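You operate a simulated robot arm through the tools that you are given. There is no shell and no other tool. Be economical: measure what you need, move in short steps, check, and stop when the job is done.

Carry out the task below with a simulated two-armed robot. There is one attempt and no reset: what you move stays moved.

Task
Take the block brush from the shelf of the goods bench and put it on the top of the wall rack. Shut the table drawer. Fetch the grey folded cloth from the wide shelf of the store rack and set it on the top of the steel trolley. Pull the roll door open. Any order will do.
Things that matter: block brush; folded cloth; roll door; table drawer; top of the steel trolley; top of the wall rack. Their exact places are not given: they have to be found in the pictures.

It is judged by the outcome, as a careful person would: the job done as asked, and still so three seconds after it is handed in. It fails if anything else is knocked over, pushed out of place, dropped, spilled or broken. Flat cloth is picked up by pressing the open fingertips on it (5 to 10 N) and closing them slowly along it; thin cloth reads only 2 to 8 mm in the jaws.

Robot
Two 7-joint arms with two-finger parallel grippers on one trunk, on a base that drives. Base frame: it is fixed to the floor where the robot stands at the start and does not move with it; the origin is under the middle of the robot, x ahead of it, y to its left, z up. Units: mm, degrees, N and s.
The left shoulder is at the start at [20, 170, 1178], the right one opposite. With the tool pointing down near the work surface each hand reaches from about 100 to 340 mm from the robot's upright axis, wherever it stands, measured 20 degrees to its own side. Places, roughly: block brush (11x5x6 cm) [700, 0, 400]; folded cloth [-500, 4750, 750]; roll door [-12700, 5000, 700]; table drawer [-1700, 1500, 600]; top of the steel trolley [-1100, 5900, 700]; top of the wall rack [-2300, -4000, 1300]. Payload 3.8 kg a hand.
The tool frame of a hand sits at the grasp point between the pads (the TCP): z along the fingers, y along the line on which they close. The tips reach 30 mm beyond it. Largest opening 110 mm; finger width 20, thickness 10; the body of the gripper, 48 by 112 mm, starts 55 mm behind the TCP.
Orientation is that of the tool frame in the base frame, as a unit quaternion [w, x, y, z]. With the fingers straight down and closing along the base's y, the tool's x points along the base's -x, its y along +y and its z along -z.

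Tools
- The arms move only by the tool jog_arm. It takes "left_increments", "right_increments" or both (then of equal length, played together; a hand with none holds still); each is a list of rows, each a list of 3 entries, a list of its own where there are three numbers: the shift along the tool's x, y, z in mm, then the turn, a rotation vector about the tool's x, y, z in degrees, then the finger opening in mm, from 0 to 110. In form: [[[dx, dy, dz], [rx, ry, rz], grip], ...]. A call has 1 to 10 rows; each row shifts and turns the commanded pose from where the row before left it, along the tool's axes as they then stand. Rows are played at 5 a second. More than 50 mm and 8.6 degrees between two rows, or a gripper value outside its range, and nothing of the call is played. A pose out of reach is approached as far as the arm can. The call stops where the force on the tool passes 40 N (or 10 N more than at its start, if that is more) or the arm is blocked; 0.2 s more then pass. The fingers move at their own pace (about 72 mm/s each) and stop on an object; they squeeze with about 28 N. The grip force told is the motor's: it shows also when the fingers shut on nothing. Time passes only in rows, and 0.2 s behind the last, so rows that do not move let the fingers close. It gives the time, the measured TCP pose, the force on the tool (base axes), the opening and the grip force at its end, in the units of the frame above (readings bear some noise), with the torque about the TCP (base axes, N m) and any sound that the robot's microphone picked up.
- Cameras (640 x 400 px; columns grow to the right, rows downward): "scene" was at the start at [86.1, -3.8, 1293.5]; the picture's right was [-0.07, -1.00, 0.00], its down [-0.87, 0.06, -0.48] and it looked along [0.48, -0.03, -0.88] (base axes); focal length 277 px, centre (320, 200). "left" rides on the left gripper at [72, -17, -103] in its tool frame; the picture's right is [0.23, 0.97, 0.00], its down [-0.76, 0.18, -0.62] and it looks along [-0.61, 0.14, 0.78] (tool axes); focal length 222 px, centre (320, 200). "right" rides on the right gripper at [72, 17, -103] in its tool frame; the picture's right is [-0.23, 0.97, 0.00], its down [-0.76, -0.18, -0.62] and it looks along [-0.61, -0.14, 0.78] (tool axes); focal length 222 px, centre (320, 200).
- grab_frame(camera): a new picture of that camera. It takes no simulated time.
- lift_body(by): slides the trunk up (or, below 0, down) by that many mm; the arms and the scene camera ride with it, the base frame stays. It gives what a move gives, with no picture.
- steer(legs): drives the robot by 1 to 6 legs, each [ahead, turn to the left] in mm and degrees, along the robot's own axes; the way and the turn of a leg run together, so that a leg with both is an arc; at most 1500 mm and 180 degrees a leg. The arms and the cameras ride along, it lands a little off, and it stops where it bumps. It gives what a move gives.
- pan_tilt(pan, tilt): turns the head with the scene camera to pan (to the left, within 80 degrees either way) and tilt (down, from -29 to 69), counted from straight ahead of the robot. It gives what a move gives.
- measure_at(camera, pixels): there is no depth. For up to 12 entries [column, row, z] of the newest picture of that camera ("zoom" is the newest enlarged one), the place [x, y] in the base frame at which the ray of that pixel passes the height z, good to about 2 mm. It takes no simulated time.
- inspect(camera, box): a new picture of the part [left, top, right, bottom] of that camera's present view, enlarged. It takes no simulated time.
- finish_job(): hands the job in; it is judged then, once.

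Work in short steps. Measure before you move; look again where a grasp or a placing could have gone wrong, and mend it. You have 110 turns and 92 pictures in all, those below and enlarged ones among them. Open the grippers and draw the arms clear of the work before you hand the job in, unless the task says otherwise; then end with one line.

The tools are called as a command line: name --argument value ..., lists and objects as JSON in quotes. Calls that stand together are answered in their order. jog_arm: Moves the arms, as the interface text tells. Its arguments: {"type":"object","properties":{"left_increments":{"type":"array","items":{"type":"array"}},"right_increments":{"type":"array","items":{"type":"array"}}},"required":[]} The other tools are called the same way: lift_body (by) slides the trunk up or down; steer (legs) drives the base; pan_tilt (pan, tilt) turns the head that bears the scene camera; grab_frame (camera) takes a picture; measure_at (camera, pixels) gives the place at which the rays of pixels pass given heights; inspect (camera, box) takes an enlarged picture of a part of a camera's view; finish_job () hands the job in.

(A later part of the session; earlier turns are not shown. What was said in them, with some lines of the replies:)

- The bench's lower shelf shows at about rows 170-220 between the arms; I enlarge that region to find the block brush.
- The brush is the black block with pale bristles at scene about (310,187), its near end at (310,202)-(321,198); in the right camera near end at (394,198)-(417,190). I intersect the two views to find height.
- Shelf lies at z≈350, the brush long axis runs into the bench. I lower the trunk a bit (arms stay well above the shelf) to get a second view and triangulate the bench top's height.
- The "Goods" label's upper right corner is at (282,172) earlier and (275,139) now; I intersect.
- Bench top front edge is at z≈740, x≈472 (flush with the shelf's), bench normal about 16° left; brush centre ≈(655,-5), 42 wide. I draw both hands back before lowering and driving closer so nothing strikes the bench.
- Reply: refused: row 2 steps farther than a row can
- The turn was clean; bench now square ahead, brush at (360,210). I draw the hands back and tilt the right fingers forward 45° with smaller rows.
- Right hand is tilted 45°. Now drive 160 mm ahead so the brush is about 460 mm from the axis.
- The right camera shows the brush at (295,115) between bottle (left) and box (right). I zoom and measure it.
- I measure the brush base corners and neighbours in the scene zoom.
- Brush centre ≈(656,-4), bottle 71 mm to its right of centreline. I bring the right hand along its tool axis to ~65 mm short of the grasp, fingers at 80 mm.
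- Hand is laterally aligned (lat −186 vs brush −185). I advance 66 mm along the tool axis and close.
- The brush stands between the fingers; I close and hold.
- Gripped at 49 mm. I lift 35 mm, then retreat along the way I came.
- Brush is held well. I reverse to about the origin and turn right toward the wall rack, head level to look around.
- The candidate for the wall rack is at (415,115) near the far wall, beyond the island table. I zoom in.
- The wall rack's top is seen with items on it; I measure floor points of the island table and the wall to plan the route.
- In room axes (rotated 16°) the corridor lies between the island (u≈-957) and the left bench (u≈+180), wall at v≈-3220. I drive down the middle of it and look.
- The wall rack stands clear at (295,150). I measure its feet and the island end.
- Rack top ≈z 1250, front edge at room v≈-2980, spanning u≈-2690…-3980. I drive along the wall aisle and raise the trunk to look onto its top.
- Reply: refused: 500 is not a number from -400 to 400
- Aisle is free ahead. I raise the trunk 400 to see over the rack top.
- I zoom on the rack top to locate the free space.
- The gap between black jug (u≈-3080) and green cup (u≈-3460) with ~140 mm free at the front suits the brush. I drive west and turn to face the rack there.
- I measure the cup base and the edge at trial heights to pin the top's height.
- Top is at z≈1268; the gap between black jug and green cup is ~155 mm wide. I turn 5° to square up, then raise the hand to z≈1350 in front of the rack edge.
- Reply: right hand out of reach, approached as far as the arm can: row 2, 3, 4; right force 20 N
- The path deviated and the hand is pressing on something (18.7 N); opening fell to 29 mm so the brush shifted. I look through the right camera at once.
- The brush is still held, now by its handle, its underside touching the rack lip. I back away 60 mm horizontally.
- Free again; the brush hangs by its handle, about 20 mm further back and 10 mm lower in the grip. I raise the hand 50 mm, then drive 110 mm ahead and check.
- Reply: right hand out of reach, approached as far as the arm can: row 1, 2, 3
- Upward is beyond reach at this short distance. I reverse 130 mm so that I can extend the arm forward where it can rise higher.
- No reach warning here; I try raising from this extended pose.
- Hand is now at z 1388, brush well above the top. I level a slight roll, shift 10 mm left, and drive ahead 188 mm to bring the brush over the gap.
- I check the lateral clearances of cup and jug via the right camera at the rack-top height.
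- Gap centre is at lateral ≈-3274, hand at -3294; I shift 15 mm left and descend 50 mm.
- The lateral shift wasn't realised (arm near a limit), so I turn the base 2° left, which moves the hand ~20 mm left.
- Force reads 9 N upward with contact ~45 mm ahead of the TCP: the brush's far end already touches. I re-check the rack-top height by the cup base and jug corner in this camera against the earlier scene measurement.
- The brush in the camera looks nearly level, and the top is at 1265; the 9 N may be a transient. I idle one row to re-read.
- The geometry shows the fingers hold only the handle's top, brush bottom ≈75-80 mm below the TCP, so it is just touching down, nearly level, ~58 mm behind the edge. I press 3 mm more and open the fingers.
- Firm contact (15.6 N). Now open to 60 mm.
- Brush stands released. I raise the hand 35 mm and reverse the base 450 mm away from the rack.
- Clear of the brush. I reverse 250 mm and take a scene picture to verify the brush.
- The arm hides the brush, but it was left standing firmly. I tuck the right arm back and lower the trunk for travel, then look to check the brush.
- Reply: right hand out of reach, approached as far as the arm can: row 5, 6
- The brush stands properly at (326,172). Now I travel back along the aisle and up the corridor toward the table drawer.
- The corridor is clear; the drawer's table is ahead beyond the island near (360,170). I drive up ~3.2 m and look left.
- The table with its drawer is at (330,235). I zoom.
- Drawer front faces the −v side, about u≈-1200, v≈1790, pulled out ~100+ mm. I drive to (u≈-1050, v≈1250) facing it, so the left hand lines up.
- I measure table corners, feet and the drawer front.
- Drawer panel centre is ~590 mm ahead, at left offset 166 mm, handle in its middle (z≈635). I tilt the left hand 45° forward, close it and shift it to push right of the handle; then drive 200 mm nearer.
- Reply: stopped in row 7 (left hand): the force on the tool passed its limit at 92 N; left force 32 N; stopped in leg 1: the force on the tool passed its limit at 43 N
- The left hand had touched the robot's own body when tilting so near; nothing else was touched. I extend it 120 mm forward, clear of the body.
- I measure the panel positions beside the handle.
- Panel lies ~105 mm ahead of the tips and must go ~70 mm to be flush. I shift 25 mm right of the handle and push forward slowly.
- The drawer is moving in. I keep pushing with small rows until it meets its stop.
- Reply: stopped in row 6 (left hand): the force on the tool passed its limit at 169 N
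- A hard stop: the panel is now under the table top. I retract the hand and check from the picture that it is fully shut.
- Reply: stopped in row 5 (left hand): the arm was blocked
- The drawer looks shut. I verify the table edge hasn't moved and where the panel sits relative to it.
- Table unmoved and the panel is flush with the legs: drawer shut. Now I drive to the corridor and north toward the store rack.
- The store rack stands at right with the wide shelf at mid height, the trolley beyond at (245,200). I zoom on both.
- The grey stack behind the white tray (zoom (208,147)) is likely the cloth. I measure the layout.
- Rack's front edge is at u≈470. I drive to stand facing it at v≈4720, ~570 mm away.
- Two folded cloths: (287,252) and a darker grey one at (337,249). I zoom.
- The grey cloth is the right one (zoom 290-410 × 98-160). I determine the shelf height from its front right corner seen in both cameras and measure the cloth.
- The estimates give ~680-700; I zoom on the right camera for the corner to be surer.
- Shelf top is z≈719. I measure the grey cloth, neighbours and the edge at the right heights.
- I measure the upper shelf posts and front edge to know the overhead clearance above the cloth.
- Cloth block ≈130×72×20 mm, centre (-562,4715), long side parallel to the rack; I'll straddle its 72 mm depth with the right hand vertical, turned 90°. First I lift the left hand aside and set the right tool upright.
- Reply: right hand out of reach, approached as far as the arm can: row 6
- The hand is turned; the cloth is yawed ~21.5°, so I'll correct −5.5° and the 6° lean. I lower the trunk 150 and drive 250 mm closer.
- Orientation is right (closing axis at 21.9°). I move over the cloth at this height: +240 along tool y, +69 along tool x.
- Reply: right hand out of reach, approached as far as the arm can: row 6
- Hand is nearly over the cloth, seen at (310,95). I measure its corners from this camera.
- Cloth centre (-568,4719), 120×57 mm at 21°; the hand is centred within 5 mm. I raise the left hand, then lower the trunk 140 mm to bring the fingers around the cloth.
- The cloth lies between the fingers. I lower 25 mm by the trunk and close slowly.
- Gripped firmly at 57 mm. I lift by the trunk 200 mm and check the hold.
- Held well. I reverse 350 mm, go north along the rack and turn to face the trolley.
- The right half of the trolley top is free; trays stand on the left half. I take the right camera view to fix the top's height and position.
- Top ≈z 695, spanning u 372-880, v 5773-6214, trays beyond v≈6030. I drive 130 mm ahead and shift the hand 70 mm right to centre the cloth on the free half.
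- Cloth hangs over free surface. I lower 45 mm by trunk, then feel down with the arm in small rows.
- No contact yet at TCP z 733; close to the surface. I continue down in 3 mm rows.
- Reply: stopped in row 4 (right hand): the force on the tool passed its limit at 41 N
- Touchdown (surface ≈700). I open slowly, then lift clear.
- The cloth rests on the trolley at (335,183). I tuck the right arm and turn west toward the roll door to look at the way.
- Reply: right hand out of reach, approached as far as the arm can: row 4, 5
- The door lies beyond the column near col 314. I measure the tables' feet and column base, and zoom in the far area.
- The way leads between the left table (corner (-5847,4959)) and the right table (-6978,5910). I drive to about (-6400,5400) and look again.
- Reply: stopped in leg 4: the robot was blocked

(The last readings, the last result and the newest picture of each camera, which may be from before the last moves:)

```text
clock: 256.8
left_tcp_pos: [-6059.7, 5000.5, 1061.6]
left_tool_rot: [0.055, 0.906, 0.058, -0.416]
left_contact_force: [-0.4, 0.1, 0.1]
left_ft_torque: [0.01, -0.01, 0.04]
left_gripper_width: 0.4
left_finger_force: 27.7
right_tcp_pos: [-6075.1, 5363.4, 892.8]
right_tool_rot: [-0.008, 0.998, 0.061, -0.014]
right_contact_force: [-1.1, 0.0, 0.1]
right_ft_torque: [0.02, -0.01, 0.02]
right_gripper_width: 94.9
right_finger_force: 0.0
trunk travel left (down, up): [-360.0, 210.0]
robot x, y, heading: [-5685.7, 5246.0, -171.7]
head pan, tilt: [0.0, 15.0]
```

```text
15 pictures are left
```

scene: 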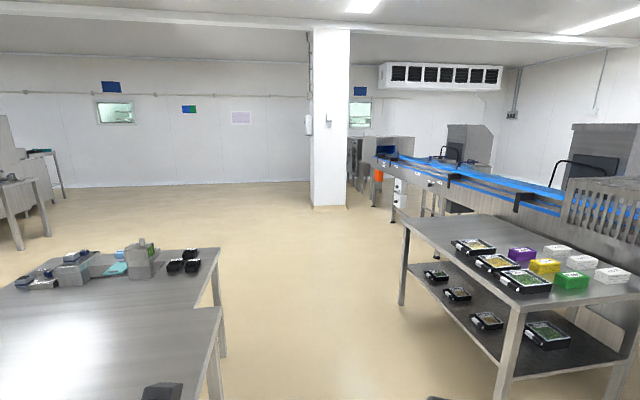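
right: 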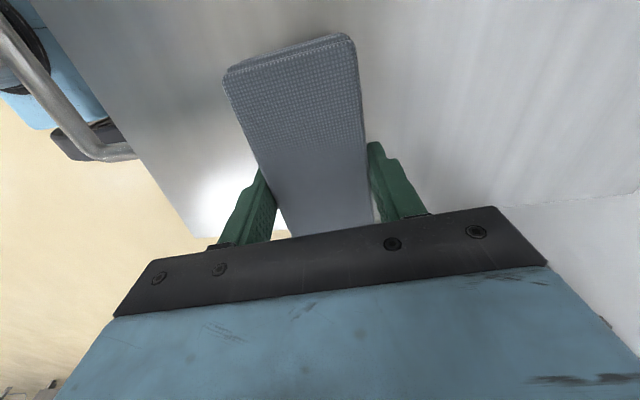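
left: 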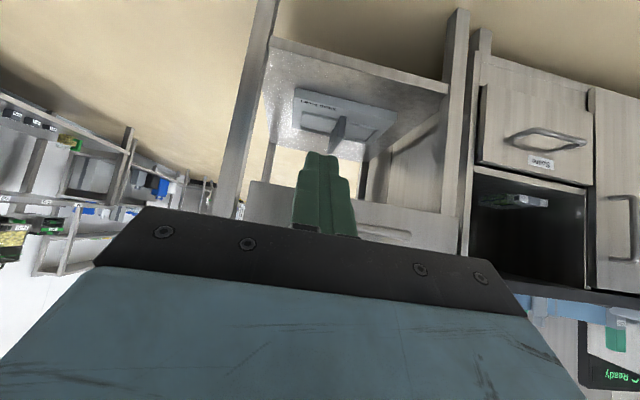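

I was blocked, having veered left toward the near table. I back off 300 mm and check that the table is unmoved.

steer --legs '[[-400, 0]]'

pan_tilt --pan 15 --tilt 38

grab_frame --camera "scene"

```text
clock: 259.2
left_tcp_pos: [-5662.8, 5053.5, 1063.8]
left_tool_rot: [0.06, 0.905, 0.068, -0.416]
left_contact_force: [0.0, 0.3, -0.5]
left_ft_torque: [-0.02, 0.05, -0.03]
left_gripper_width: 0.0
left_finger_force: 27.9
right_tcp_pos: [-5689.1, 5416.9, 892.7]
right_tool_rot: [-0.007, 0.997, 0.073, -0.015]
right_contact_force: [0.5, 0.5, 0.3]
right_ft_torque: [0.02, 0.02, 0.04]
right_gripper_width: 95.0
right_finger_force: 0.0
trunk travel left (down, up): [-360.0, 210.0]
robot x, y, heading: [-5295.3, 5312.8, -170.3]
head pan, tilt: [0.0, 15.0]
```

```text
clock: 260.1
left_tcp_pos: [-5664.1, 5053.5, 1064.6]
left_tool_rot: [0.06, 0.905, 0.069, -0.416]
left_contact_force: [-0.4, 0.2, -0.9]
left_ft_torque: [0.01, -0.02, -0.04]
left_gripper_width: 0.1
left_finger_force: 28.1
right_tcp_pos: [-5688.1, 5417.1, 893.9]
right_tool_rot: [-0.008, 0.997, 0.071, -0.016]
right_contact_force: [-0.5, 0.0, -0.1]
right_ft_torque: [0.04, 0.0, 0.01]
right_gripper_width: 95.0
right_finger_force: 0.2
trunk travel left (down, up): [-360.0, 210.0]
robot x, y, heading: [-5292.4, 5311.0, -170.4]
head pan, tilt: [15.0, 38.0]
```

```text
14 pictures are left
```

scene: 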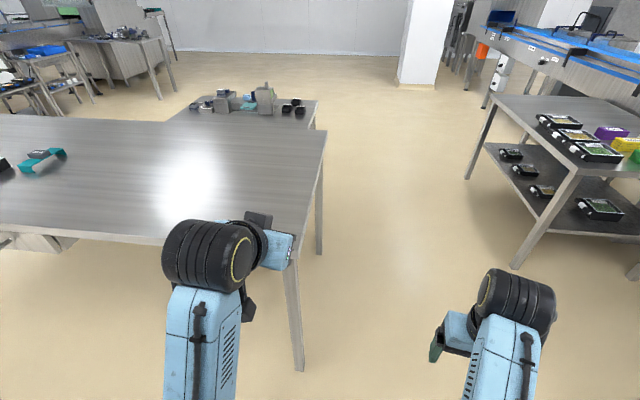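

I measure the table feet now to compare with before and find the gap.

measure_at --camera "scene" --pixels '[[301, 371, 0], [319, 254, 0], [516, 268, 0], [467, 179, 0], [327, 128, 780], [285, 270, 740], [418, 88, 0], [398, 84, 0], [437, 86, 0], [640, 280, 0]]'

```text
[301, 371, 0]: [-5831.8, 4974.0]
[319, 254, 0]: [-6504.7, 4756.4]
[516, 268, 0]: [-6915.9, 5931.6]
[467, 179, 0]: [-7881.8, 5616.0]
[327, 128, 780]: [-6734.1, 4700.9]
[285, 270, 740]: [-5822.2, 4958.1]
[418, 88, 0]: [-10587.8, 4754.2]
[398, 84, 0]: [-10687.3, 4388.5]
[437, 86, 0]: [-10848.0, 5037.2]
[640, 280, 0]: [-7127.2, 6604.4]
```

Table unmoved. The aisle runs along base 198°, 1246 mm wide; I enter it on its centre line and drive ~2.4 m through.

steer --legs '[[0, -56.7], [520, 0], [0, 65], [1250, 0]]'

pan_tilt --pan -8 --tilt 18

grab_frame --camera "scene"

```text
clock: 274.3
left_tcp_pos: [-7176.1, 5103.1, 1063.6]
left_tool_rot: [0.077, 0.902, 0.106, -0.412]
left_contact_force: [0.2, -0.2, -0.7]
left_ft_torque: [0.03, 0.01, 0.02]
left_gripper_width: 0.3
left_finger_force: 27.9
right_tcp_pos: [-7232.2, 5461.8, 893.2]
right_tool_rot: [-0.006, 0.993, 0.113, -0.015]
right_contact_force: [-0.3, 0.0, 0.7]
right_ft_torque: [-0.01, -0.01, 0.0]
right_gripper_width: 95.0
right_finger_force: 0.0
trunk travel left (down, up): [-360.0, 210.0]
robot x, y, heading: [-6830.2, 5387.2, -165.7]
head pan, tilt: [15.0, 38.0]
```

```text
clock: 275.2
left_tcp_pos: [-7175.7, 5102.9, 1063.3]
left_tool_rot: [0.077, 0.901, 0.106, -0.413]
left_contact_force: [-0.7, 0.1, 0.1]
left_ft_torque: [0.01, 0.04, 0.0]
left_gripper_width: 0.4
left_finger_force: 27.4
right_tcp_pos: [-7231.3, 5462.2, 894.0]
right_tool_rot: [-0.007, 0.993, 0.113, -0.015]
right_contact_force: [-0.2, 0.7, -0.4]
right_ft_torque: [-0.02, 0.01, -0.04]
right_gripper_width: 94.7
right_finger_force: 0.0
trunk travel left (down, up): [-360.0, 210.0]
robot x, y, heading: [-6833.1, 5387.0, -165.9]
head pan, tilt: [-8.0, 18.0]
```

```text
13 pictures are left
```

scene: 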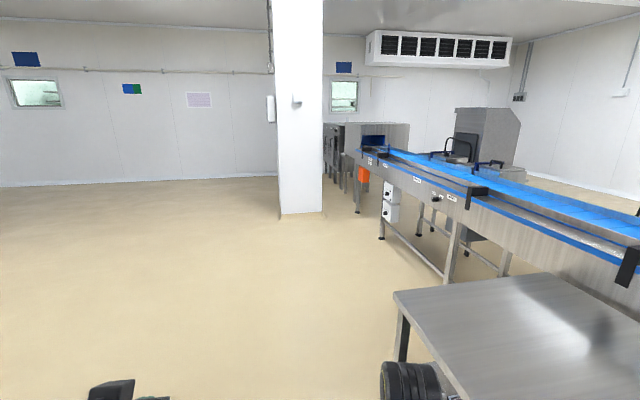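

By bearing the door is at about (331,144), at the grey unit just right of the column. I zoom there.

inspect --camera "scene" --box '[300, 95, 420, 225]'

measure_at --camera "scene" --pixels '[[281, 217, 0], [323, 212, 0], [404, 361, 0], [381, 239, 0], [357, 212, 0], [447, 283, 0], [355, 153, 850]]'

```text
3.08 times, centred on (360, 160) of scene
```

zoom: 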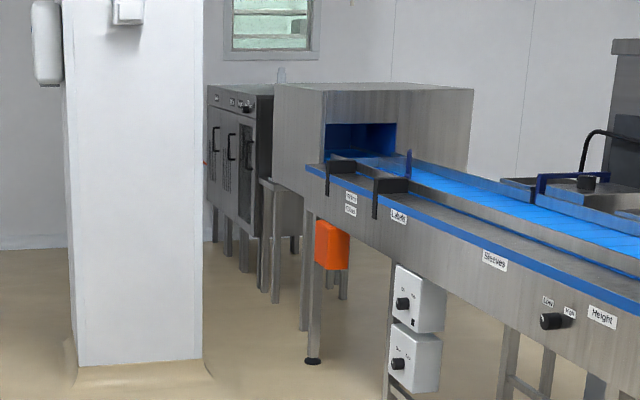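

```text
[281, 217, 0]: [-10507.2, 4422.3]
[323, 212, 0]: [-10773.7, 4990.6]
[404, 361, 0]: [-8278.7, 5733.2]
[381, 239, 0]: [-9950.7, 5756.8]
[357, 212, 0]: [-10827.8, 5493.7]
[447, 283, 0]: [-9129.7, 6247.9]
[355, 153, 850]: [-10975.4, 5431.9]
```

The target is the grey unit with doors and handles behind the column, facing the −v side. I drive past the left of the column in steps.

steer --legs '[[0, 9.5], [1400, 0], [1400, 0]]'

```text
clock: 289.7
left_tcp_pos: [-9697.3, 3849.6, 1063.2]
left_tool_rot: [0.122, 0.884, 0.206, -0.402]
left_contact_force: [-0.7, -0.3, -0.3]
left_ft_torque: [0.03, 0.04, 0.04]
left_gripper_width: 0.0
left_finger_force: 27.8
right_tcp_pos: [-9832.2, 4187.3, 893.9]
right_tool_rot: [-0.004, 0.974, 0.224, -0.015]
right_contact_force: [-0.4, -0.9, -0.4]
right_ft_torque: [0.01, 0.0, 0.02]
right_gripper_width: 95.2
right_finger_force: 0.0
trunk travel left (down, up): [-360.0, 210.0]
robot x, y, heading: [-9421.1, 4202.1, -152.8]
head pan, tilt: [-8.0, 18.0]
```

On course. I drive 1.65 m further and look right toward the door.

steer --legs '[[1450, 0], [250, 0], [0, -60]]'

pan_tilt --pan 0 --tilt 20

grab_frame --camera "scene"

```text
clock: 301.1
left_tcp_pos: [-11377.1, 3493.9, 1063.1]
left_tool_rot: [-0.104, 0.862, -0.282, -0.408]
left_contact_force: [0.2, 0.0, -0.2]
left_ft_torque: [0.0, 0.01, 0.0]
left_gripper_width: 0.0
left_finger_force: 27.6
right_tcp_pos: [-11139.4, 3770.3, 893.0]
right_tool_rot: [-0.012, 0.949, -0.314, -0.01]
right_contact_force: [0.2, 0.5, -0.1]
right_ft_torque: [-0.01, -0.01, 0.02]
right_gripper_width: 95.0
right_finger_force: 0.1
trunk travel left (down, up): [-360.0, 210.0]
robot x, y, heading: [-10935.2, 3414.8, 144.8]
head pan, tilt: [-8.0, 18.0]
```

```text
clock: 301.8
left_tcp_pos: [-11378.6, 3495.1, 1062.1]
left_tool_rot: [-0.103, 0.863, -0.282, -0.406]
left_contact_force: [-0.5, -0.2, 0.0]
left_ft_torque: [-0.02, 0.01, 0.0]
left_gripper_width: 0.0
left_finger_force: 27.8
right_tcp_pos: [-11139.5, 3770.1, 893.1]
right_tool_rot: [-0.013, 0.949, -0.314, -0.011]
right_contact_force: [-1.3, 0.0, 0.0]
right_ft_torque: [0.02, 0.0, -0.01]
right_gripper_width: 95.1
right_finger_force: 0.0
trunk travel left (down, up): [-360.0, 210.0]
robot x, y, heading: [-10939.0, 3416.5, 144.7]
head pan, tilt: [0.0, 20.0]
```

```text
11 pictures are left
```

scene: 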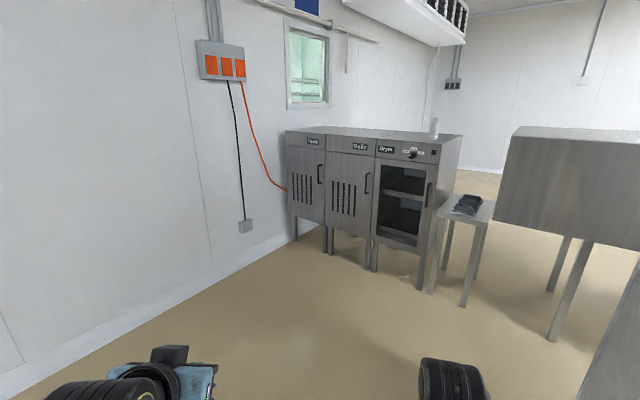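

Three doors with labels; I zoom to read which is "Roll" and see handles and hinges.

inspect --camera "scene" --box '[275, 115, 475, 290]'

measure_at --camera "scene" --pixels '[[329, 254, 0], [297, 240, 0], [374, 271, 0], [420, 290, 0], [434, 293, 0], [365, 184, 700], [318, 172, 700], [318, 172, 750], [365, 184, 750]]'

```text
2.29 times, centred on (375, 202) of scene
```

zoom: 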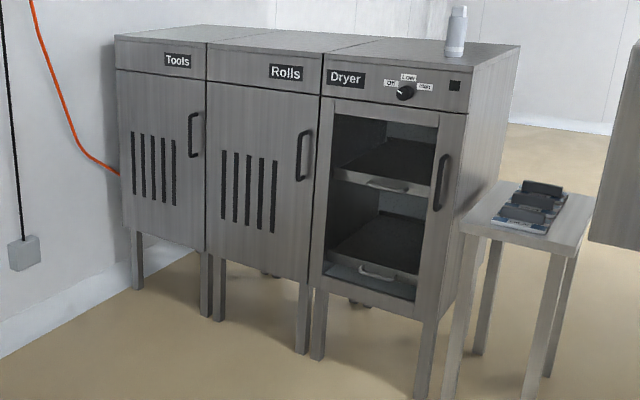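

```text
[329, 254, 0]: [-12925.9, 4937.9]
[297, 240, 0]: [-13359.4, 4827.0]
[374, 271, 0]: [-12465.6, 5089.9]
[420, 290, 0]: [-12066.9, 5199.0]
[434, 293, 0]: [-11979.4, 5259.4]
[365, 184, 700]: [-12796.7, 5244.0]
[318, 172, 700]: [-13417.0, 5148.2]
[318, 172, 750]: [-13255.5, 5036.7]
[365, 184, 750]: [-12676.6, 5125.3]
```

The middle door "Rolls" has its handle at its right edge (≈(-12575,5015), z≈790), hinged left. I'll use the left hand, standing slightly right of the handle so the door can swing past; I drive there and lower the trunk.

steer --legs '[[0, -5.5], [840, 0], [840, 0], [0, -31]]'

lift_body --by -265

pan_tilt --pan 15 --tilt 30

grab_frame --camera "scene"

```text
clock: 312.4
left_tcp_pos: [-12517.3, 4835.2, 1063.3]
left_tool_rot: [-0.226, 0.73, -0.539, -0.354]
left_contact_force: [0.4, -0.1, -0.5]
left_ft_torque: [-0.01, 0.02, 0.01]
left_gripper_width: 0.0
left_finger_force: 28.0
right_tcp_pos: [-12163.3, 4913.1, 893.7]
right_tool_rot: [-0.014, 0.802, -0.597, -0.007]
right_contact_force: [-0.6, 0.0, -0.5]
right_ft_torque: [-0.01, 0.03, -0.01]
right_gripper_width: 94.8
right_finger_force: 0.0
trunk travel left (down, up): [-360.0, 210.0]
robot x, y, heading: [-12210.5, 4505.4, 108.0]
head pan, tilt: [0.0, 20.0]
```

```text
clock: 315.1
left_tcp_pos: [-12516.8, 4835.6, 797.6]
left_tool_rot: [-0.226, 0.73, -0.539, -0.354]
left_contact_force: [-0.5, -0.5, 0.4]
left_ft_torque: [0.01, 0.02, -0.02]
left_gripper_width: 0.0
left_finger_force: 27.8
right_tcp_pos: [-12162.1, 4914.4, 629.6]
right_tool_rot: [-0.013, 0.802, -0.597, -0.006]
right_contact_force: [-0.4, 1.0, 0.4]
right_ft_torque: [-0.03, 0.01, 0.0]
right_gripper_width: 94.8
right_finger_force: 0.1
trunk travel left (down, up): [-95.0, 475.0]
robot x, y, heading: [-12213.5, 4506.4, 108.1]
head pan, tilt: [0.0, 20.0]
```

```text
clock: 315.8
left_tcp_pos: [-12518.1, 4835.0, 798.4]
left_tool_rot: [-0.226, 0.73, -0.539, -0.354]
left_contact_force: [-0.2, 0.5, -0.2]
left_ft_torque: [0.01, -0.02, -0.01]
left_gripper_width: 0.0
left_finger_force: 28.1
right_tcp_pos: [-12162.5, 4914.2, 627.6]
right_tool_rot: [-0.015, 0.802, -0.597, -0.007]
right_contact_force: [-0.3, 0.1, 0.5]
right_ft_torque: [0.0, 0.01, 0.01]
right_gripper_width: 95.1
right_finger_force: 0.0
trunk travel left (down, up): [-95.0, 475.0]
robot x, y, heading: [-12211.1, 4508.6, 107.9]
head pan, tilt: [15.0, 30.0]
```

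```text
9 pictures are left
```

scene: 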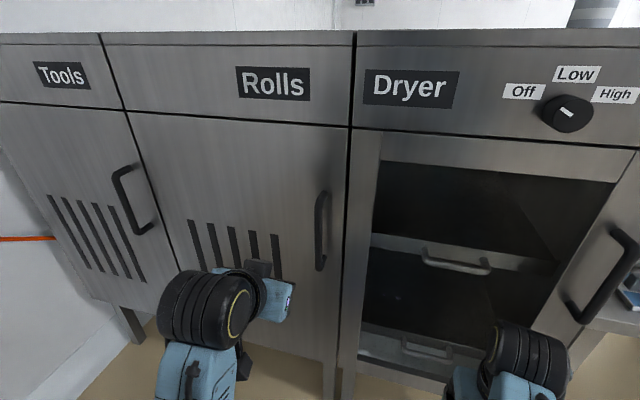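

The handle is at (321,192-270). I take the left camera view to triangulate it.

grab_frame --camera "left"

measure_at --camera "scene" --pixels '[[320, 194, 850], [320, 194, 820], [320, 194, 790], [321, 268, 750], [321, 268, 720], [321, 268, 690], [321, 232, 800], [321, 232, 770], [321, 232, 740], [348, 270, 720]]'

```text
8 pictures are left
```

left: 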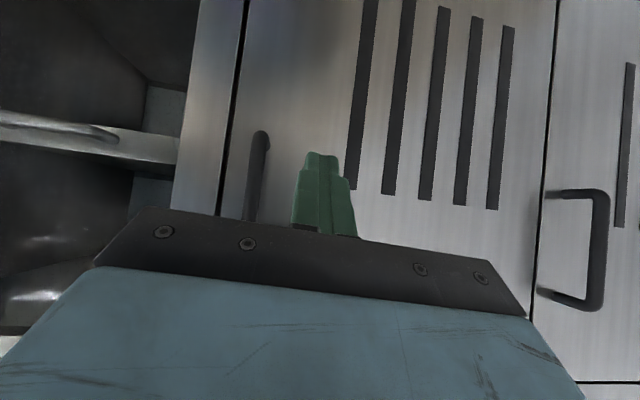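

```text
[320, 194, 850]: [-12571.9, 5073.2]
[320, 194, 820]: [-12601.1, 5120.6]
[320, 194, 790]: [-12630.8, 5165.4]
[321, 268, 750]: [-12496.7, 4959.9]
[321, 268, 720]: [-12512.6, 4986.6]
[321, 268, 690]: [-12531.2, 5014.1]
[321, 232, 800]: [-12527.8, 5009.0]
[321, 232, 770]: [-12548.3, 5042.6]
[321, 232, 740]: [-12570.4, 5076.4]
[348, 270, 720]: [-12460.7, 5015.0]
```

measure_at --camera "left" --pixels '[[261, 136, 750], [261, 136, 720], [261, 136, 690], [261, 136, 670], [255, 175, 750], [255, 175, 720]]'

```text
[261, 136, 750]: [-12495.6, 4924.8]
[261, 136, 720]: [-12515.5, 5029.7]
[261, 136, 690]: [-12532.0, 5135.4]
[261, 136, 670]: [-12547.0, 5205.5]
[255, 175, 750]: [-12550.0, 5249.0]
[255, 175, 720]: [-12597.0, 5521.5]
```

Handle bar is at (-12507,4972), z 737-914. I shift the left hand 53 mm right, open to 60, and move onto the bar.

jog_arm --left_increments '[[[0, -27, 0], [0, 0, 0], 60], [[0, -26, 0], [0, 0, 0], 60], [[-23, 0, 22], [0, 0, 0], 60], [[-23, 0, 22], [0, 0, 0], 60], [[-23, 0, 22], [0, 0, 0], 60], [[-20, 0, 18], [0, 0, 0], 60], [[0, 0, 0], [0, 0, 0], 60]]'

grab_frame --camera "left"

```text
clock: 317.4
left_tcp_pos: [-12503.7, 4966.0, 806.9]
left_tool_rot: [-0.227, 0.73, -0.539, -0.354]
left_contact_force: [0.1, -0.9, 0.2]
left_ft_torque: [0.03, 0.02, -0.02]
left_gripper_width: 60.0
left_finger_force: 0.0
right_tcp_pos: [-12162.5, 4913.9, 629.3]
right_tool_rot: [-0.015, 0.802, -0.597, -0.007]
right_contact_force: [0.3, -0.5, 0.2]
right_ft_torque: [0.0, -0.01, -0.01]
right_gripper_width: 95.2
right_finger_force: 0.1
trunk travel left (down, up): [-95.0, 475.0]
robot x, y, heading: [-12213.6, 4505.2, 108.1]
head pan, tilt: [15.0, 30.0]
```

```text
7 pictures are left
```

left: 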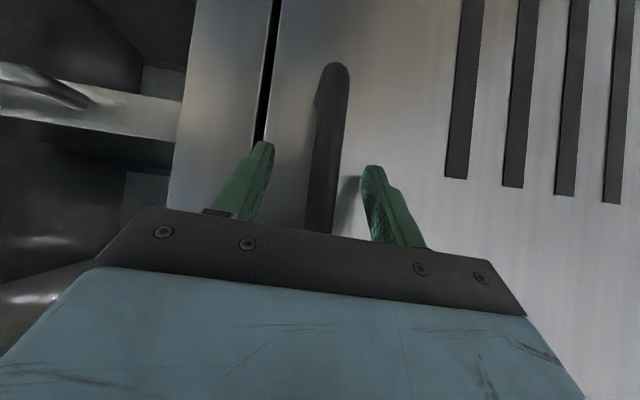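

The bar is between the fingers. I close on it.

jog_arm --left_increments '[[[0, 0, 0], [0, 0, 0], 30], [[0, 0, 0], [0, 0, 0], 5], [[0, 0, 0], [0, 0, 0], 0], [[0, 0, 0], [0, 0, 0], 0]]'

```text
clock: 318.4
left_tcp_pos: [-12504.1, 4966.7, 807.7]
left_tool_rot: [-0.227, 0.731, -0.538, -0.354]
left_contact_force: [-4.9, -0.5, 1.2]
left_ft_torque: [0.33, -1.29, -0.01]
left_gripper_width: 16.8
left_finger_force: 44.9
right_tcp_pos: [-12163.5, 4914.3, 627.8]
right_tool_rot: [-0.015, 0.802, -0.597, -0.006]
right_contact_force: [-0.3, -0.2, -0.6]
right_ft_torque: [0.0, -0.04, -0.03]
right_gripper_width: 95.2
right_finger_force: 0.0
trunk travel left (down, up): [-95.0, 475.0]
robot x, y, heading: [-12207.8, 4508.9, 108.1]
head pan, tilt: [15.0, 30.0]
```

Gripped the bar (16.8 mm). I pull along the door's arc (radius ≈400 about the left hinge), six small rows.

jog_arm --left_increments '[[[18.1, 4, -21], [0, 0, 0], 0], [[18, 5.9, -20.7], [0, 0, 0], 0], [[17.8, 7.8, -20.2], [0, 0, 0], 0], [[17.4, 9.6, -19.7], [0, 0, 0], 0], [[17, 11.5, -19.1], [0, 0, 0], 0], [[16.5, 13.3, -18.4], [0, 0, 0], 0]]'

```text
clock: 319.8
left_tcp_pos: [-12498.2, 4826.8, 807.2]
left_tool_rot: [-0.229, 0.728, -0.541, -0.354]
left_contact_force: [13.2, -1.0, 13.5]
left_ft_torque: [-0.76, -1.62, -0.07]
left_gripper_width: 16.4
left_finger_force: 44.8
left hand out of reach, approached as far as the arm can: row 6
right_tcp_pos: [-12161.3, 4913.6, 628.4]
right_tool_rot: [-0.015, 0.802, -0.598, -0.007]
right_contact_force: [0.0, -0.6, 0.8]
right_ft_torque: [-0.01, 0.04, -0.01]
right_gripper_width: 94.8
right_finger_force: 0.0
trunk travel left (down, up): [-95.0, 475.0]
robot x, y, heading: [-12211.9, 4505.6, 108.0]
head pan, tilt: [15.0, 30.0]
```

Door is at ≈20°. I continue by a small reverse-and-turn arc of the base that follows the door's arc to ≈35°.

steer --legs '[[-32, 4], [-30, 4.3]]'

grab_frame --camera "scene"

```text
clock: 321.6
left_tcp_pos: [-12527.3, 4726.5, 805.6]
left_tool_rot: [-0.2, 0.768, -0.481, -0.374]
left_contact_force: [-4.6, 3.3, -6.8]
left_ft_torque: [1.14, -0.88, 0.09]
left_gripper_width: 16.6
left_finger_force: 45.4
right_tcp_pos: [-12198.7, 4858.4, 628.1]
right_tool_rot: [-0.014, 0.842, -0.539, -0.007]
right_contact_force: [-0.3, 0.2, 0.3]
right_ft_torque: [0.03, -0.01, -0.01]
right_gripper_width: 95.2
right_finger_force: 0.0
trunk travel left (down, up): [-95.0, 475.0]
robot x, y, heading: [-12189.5, 4450.4, 116.3]
head pan, tilt: [15.0, 30.0]
stopped in leg 2: the force on the tool passed its limit at 41 N (the readings are from after the stop); the commanded pose is now the measured one
```

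```text
6 pictures are left
```

scene: 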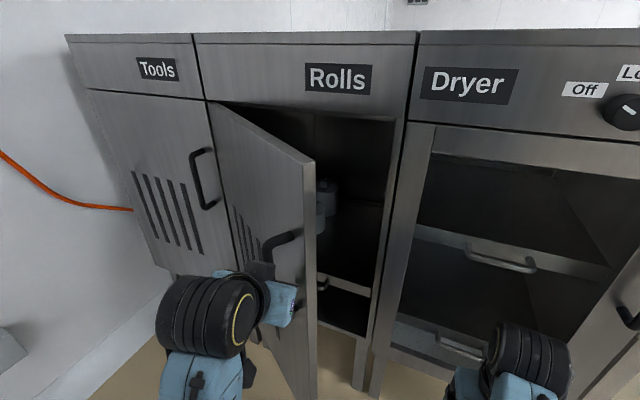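

The door stands at ≈35°. I release the handle, reverse 130 mm, then move the closed hand to the right and forward to reach behind the door's edge.

jog_arm --left_increments '[[[0, 0, 0], [0, 0, 0], 36], [[0, 0, 0], [0, 0, 0], 38], [[0, 0, 0], [0, 0, 0], 38]]'

steer --legs '[[-130, 0]]'

jog_arm --left_increments '[[[0, -39, 0], [0, 0, 0], 0], [[0, -39, 0], [0, 0, 0], 0], [[0, -39, 0], [0, 0, 0], 0], [[0, -39, 0], [0, 0, 0], 0], [[-25, 0, 30], [0, 0, 0], 0], [[-25, 0, 30], [0, 0, 0], 0], [[0, 0, 0], [0, 0, 0], 0]]'

grab_frame --camera "scene"

```text
clock: 322.4
left_tcp_pos: [-12526.6, 4726.0, 807.6]
left_tool_rot: [-0.2, 0.767, -0.481, -0.375]
left_contact_force: [-0.2, -2.1, 1.3]
left_ft_torque: [0.05, -0.03, -0.03]
left_gripper_width: 37.2
left_finger_force: 0.1
right_tcp_pos: [-12198.1, 4857.8, 628.5]
right_tool_rot: [-0.015, 0.842, -0.539, -0.008]
right_contact_force: [0.4, 0.5, -0.5]
right_ft_torque: [-0.03, -0.02, 0.01]
right_gripper_width: 94.8
right_finger_force: 0.1
trunk travel left (down, up): [-95.0, 475.0]
robot x, y, heading: [-12188.1, 4448.5, 116.3]
head pan, tilt: [15.0, 30.0]
```

```text
clock: 323.7
left_tcp_pos: [-12467.4, 4608.5, 807.8]
left_tool_rot: [-0.2, 0.766, -0.481, -0.375]
left_contact_force: [0.3, 0.0, 0.5]
left_ft_torque: [0.0, -0.02, -0.03]
left_gripper_width: 38.3
left_finger_force: 0.1
right_tcp_pos: [-12139.4, 4742.9, 627.9]
right_tool_rot: [-0.014, 0.842, -0.539, -0.007]
right_contact_force: [0.0, -0.7, -0.5]
right_ft_torque: [-0.05, -0.02, 0.05]
right_gripper_width: 95.1
right_finger_force: 0.1
trunk travel left (down, up): [-95.0, 475.0]
robot x, y, heading: [-12129.7, 4332.3, 116.2]
head pan, tilt: [15.0, 30.0]
```

```text
clock: 325.3
left_tcp_pos: [-12381.3, 4742.3, 780.6]
left_tool_rot: [-0.174, 0.767, -0.487, -0.381]
left_contact_force: [-0.1, -0.5, -0.3]
left_ft_torque: [0.0, -0.03, 0.02]
left_gripper_width: 0.1
left_finger_force: 27.8
right_tcp_pos: [-12138.7, 4742.3, 628.1]
right_tool_rot: [-0.015, 0.842, -0.54, -0.007]
right_contact_force: [1.1, 0.1, -0.5]
right_ft_torque: [0.0, 0.04, 0.02]
right_gripper_width: 94.8
right_finger_force: 0.2
trunk travel left (down, up): [-95.0, 475.0]
robot x, y, heading: [-12134.9, 4331.9, 116.2]
head pan, tilt: [15.0, 30.0]
```

```text
5 pictures are left
```

scene: 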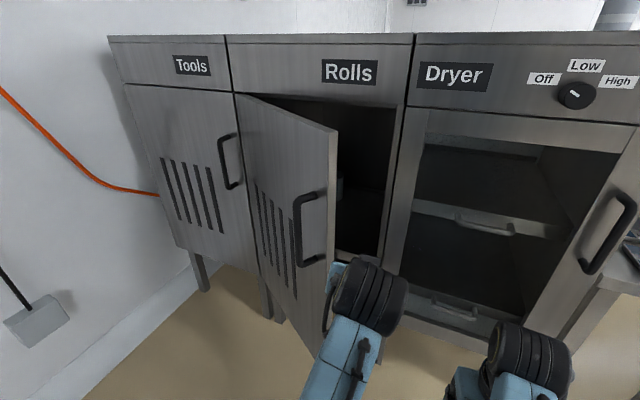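

The hand is right of the door edge as planned. I drive ahead 130 mm so the hand passes behind the edge, then turn left in steps to sweep the door open.

steer --legs '[[130, 0]]'

steer --legs '[[0, 20]]'

grab_frame --camera "scene"

```text
clock: 326.6
left_tcp_pos: [-12439.1, 4855.7, 783.3]
left_tool_rot: [-0.174, 0.767, -0.485, -0.383]
left_contact_force: [0.0, 0.8, -0.3]
left_ft_torque: [0.0, 0.02, 0.02]
left_gripper_width: 0.0
left_finger_force: 28.2
right_tcp_pos: [-12197.0, 4854.0, 629.3]
right_tool_rot: [-0.013, 0.843, -0.538, -0.005]
right_contact_force: [-0.3, -0.4, 0.3]
right_ft_torque: [-0.02, 0.0, -0.03]
right_gripper_width: 94.7
right_finger_force: 0.0
trunk travel left (down, up): [-95.0, 475.0]
robot x, y, heading: [-12187.3, 4445.5, 116.3]
head pan, tilt: [15.0, 30.0]
```

```text
clock: 328.0
left_tcp_pos: [-12562.5, 4746.5, 782.5]
left_tool_rot: [-0.106, 0.837, -0.348, -0.408]
left_contact_force: [-0.5, -0.3, 0.3]
left_ft_torque: [0.0, 0.02, 0.04]
left_gripper_width: 0.0
left_finger_force: 28.1
right_tcp_pos: [-12333.3, 4827.3, 628.2]
right_tool_rot: [-0.012, 0.922, -0.387, -0.01]
right_contact_force: [-0.5, 0.9, -0.3]
right_ft_torque: [0.0, 0.01, 0.01]
right_gripper_width: 95.4
right_finger_force: 0.0
trunk travel left (down, up): [-95.0, 475.0]
robot x, y, heading: [-12190.8, 4445.3, 136.1]
head pan, tilt: [15.0, 30.0]
```

```text
4 pictures are left
```

scene: 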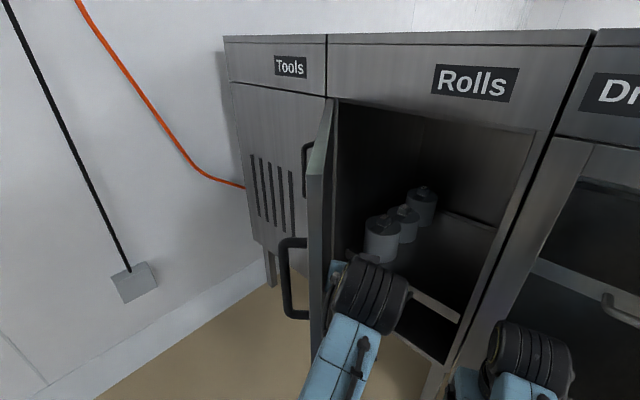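

The door opens as planned (≈50°). I turn 28° more to sweep it further.

steer --legs '[[0, 28]]'

grab_frame --camera "scene"

```text
clock: 329.8
left_tcp_pos: [-12660.5, 4534.7, 782.5]
left_tool_rot: [-0.004, 0.897, -0.135, -0.421]
left_contact_force: [-0.8, -0.3, 0.6]
left_ft_torque: [0.0, -0.01, 0.01]
left_gripper_width: 0.0
left_finger_force: 28.2
right_tcp_pos: [-12496.8, 4713.6, 628.5]
right_tool_rot: [-0.01, 0.988, -0.152, -0.013]
right_contact_force: [0.1, 0.3, 0.2]
right_ft_torque: [0.02, 0.0, -0.02]
right_gripper_width: 95.0
right_finger_force: 0.1
trunk travel left (down, up): [-95.0, 475.0]
robot x, y, heading: [-12183.8, 4446.8, 163.8]
head pan, tilt: [15.0, 30.0]
```

```text
3 pictures are left
```

scene: 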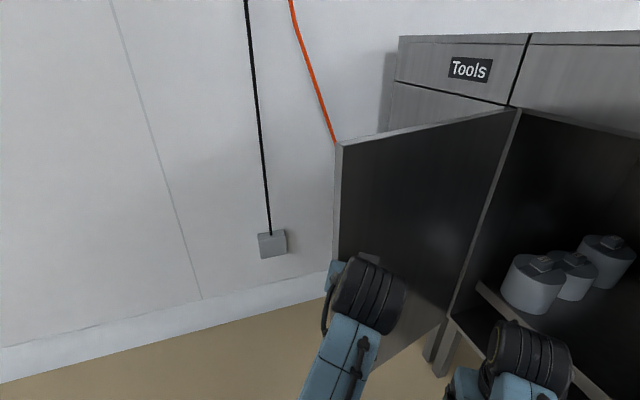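

The door is ≈80° open. I nudge it by driving 55 mm ahead, then reverse well clear and open the left gripper.

steer --legs '[[55, 0], [-450, 0]]'

jog_arm --left_increments '[[[0, 0, 0], [0, 0, 0], 60], [[0, 0, 0], [0, 0, 0], 100], [[0, 0, 0], [0, 0, 0], 100]]'

pan_tilt --pan -15 --tilt 25

grab_frame --camera "scene"

```text
clock: 333.0
left_tcp_pos: [-12293.7, 4431.7, 782.7]
left_tool_rot: [-0.006, 0.897, -0.139, -0.42]
left_contact_force: [0.2, 0.8, -0.3]
left_ft_torque: [0.0, -0.02, -0.02]
left_gripper_width: 0.0
left_finger_force: 28.0
right_tcp_pos: [-12127.4, 4609.6, 628.1]
right_tool_rot: [-0.01, 0.987, -0.157, -0.012]
right_contact_force: [0.3, 0.1, 0.3]
right_ft_torque: [0.0, 0.03, -0.01]
right_gripper_width: 94.8
right_finger_force: 0.1
trunk travel left (down, up): [-95.0, 475.0]
robot x, y, heading: [-11820.4, 4334.8, 163.2]
head pan, tilt: [15.0, 30.0]
```

```text
clock: 333.8
left_tcp_pos: [-12294.1, 4431.5, 782.4]
left_tool_rot: [-0.007, 0.896, -0.141, -0.421]
left_contact_force: [-0.1, -0.1, -0.3]
left_ft_torque: [0.02, -0.01, 0.02]
left_gripper_width: 99.9
left_finger_force: 0.2
right_tcp_pos: [-12127.4, 4609.8, 627.6]
right_tool_rot: [-0.01, 0.987, -0.157, -0.012]
right_contact_force: [-0.5, 0.6, 0.5]
right_ft_torque: [0.01, -0.02, 0.03]
right_gripper_width: 95.0
right_finger_force: 0.1
trunk travel left (down, up): [-95.0, 475.0]
robot x, y, heading: [-11826.3, 4337.5, 163.3]
head pan, tilt: [15.0, 30.0]
```

```text
clock: 334.8
left_tcp_pos: [-12294.5, 4432.4, 784.0]
left_tool_rot: [-0.006, 0.896, -0.14, -0.421]
left_contact_force: [0.4, 0.0, 0.8]
left_ft_torque: [0.02, -0.01, 0.03]
left_gripper_width: 99.9
left_finger_force: 0.1
right_tcp_pos: [-12127.1, 4611.3, 628.3]
right_tool_rot: [-0.01, 0.987, -0.158, -0.013]
right_contact_force: [0.5, 0.1, 0.1]
right_ft_torque: [0.01, -0.02, 0.01]
right_gripper_width: 95.0
right_finger_force: 0.0
trunk travel left (down, up): [-95.0, 475.0]
robot x, y, heading: [-11820.9, 4335.4, 163.4]
head pan, tilt: [-15.0, 25.0]
```

```text
2 pictures are left
```

scene: 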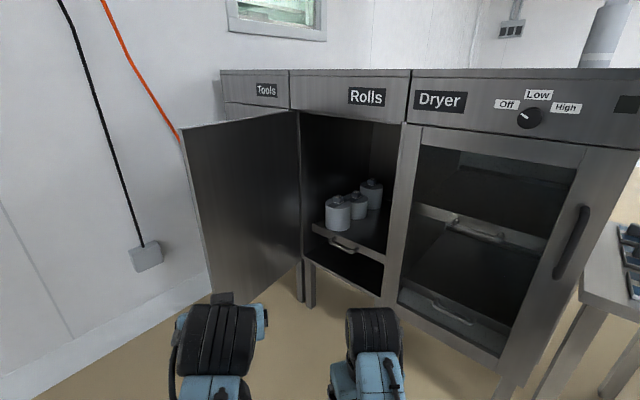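

The Rolls door stands wide open, both grippers are open and the arms are clear of it. The brush, cloth and drawer were each checked earlier, so I hand in the job.

finish_job

```text
The job is handed in.
```

All four jobs are done and handed in: the block brush is on top of the wall rack, the table drawer is shut, the grey cloth is on top of the steel trolley, and the roll door (labelled "Rolls") is wide open. On the way to the door the robot bumped a table and stopped; measured afterwards, the table had not visibly moved.
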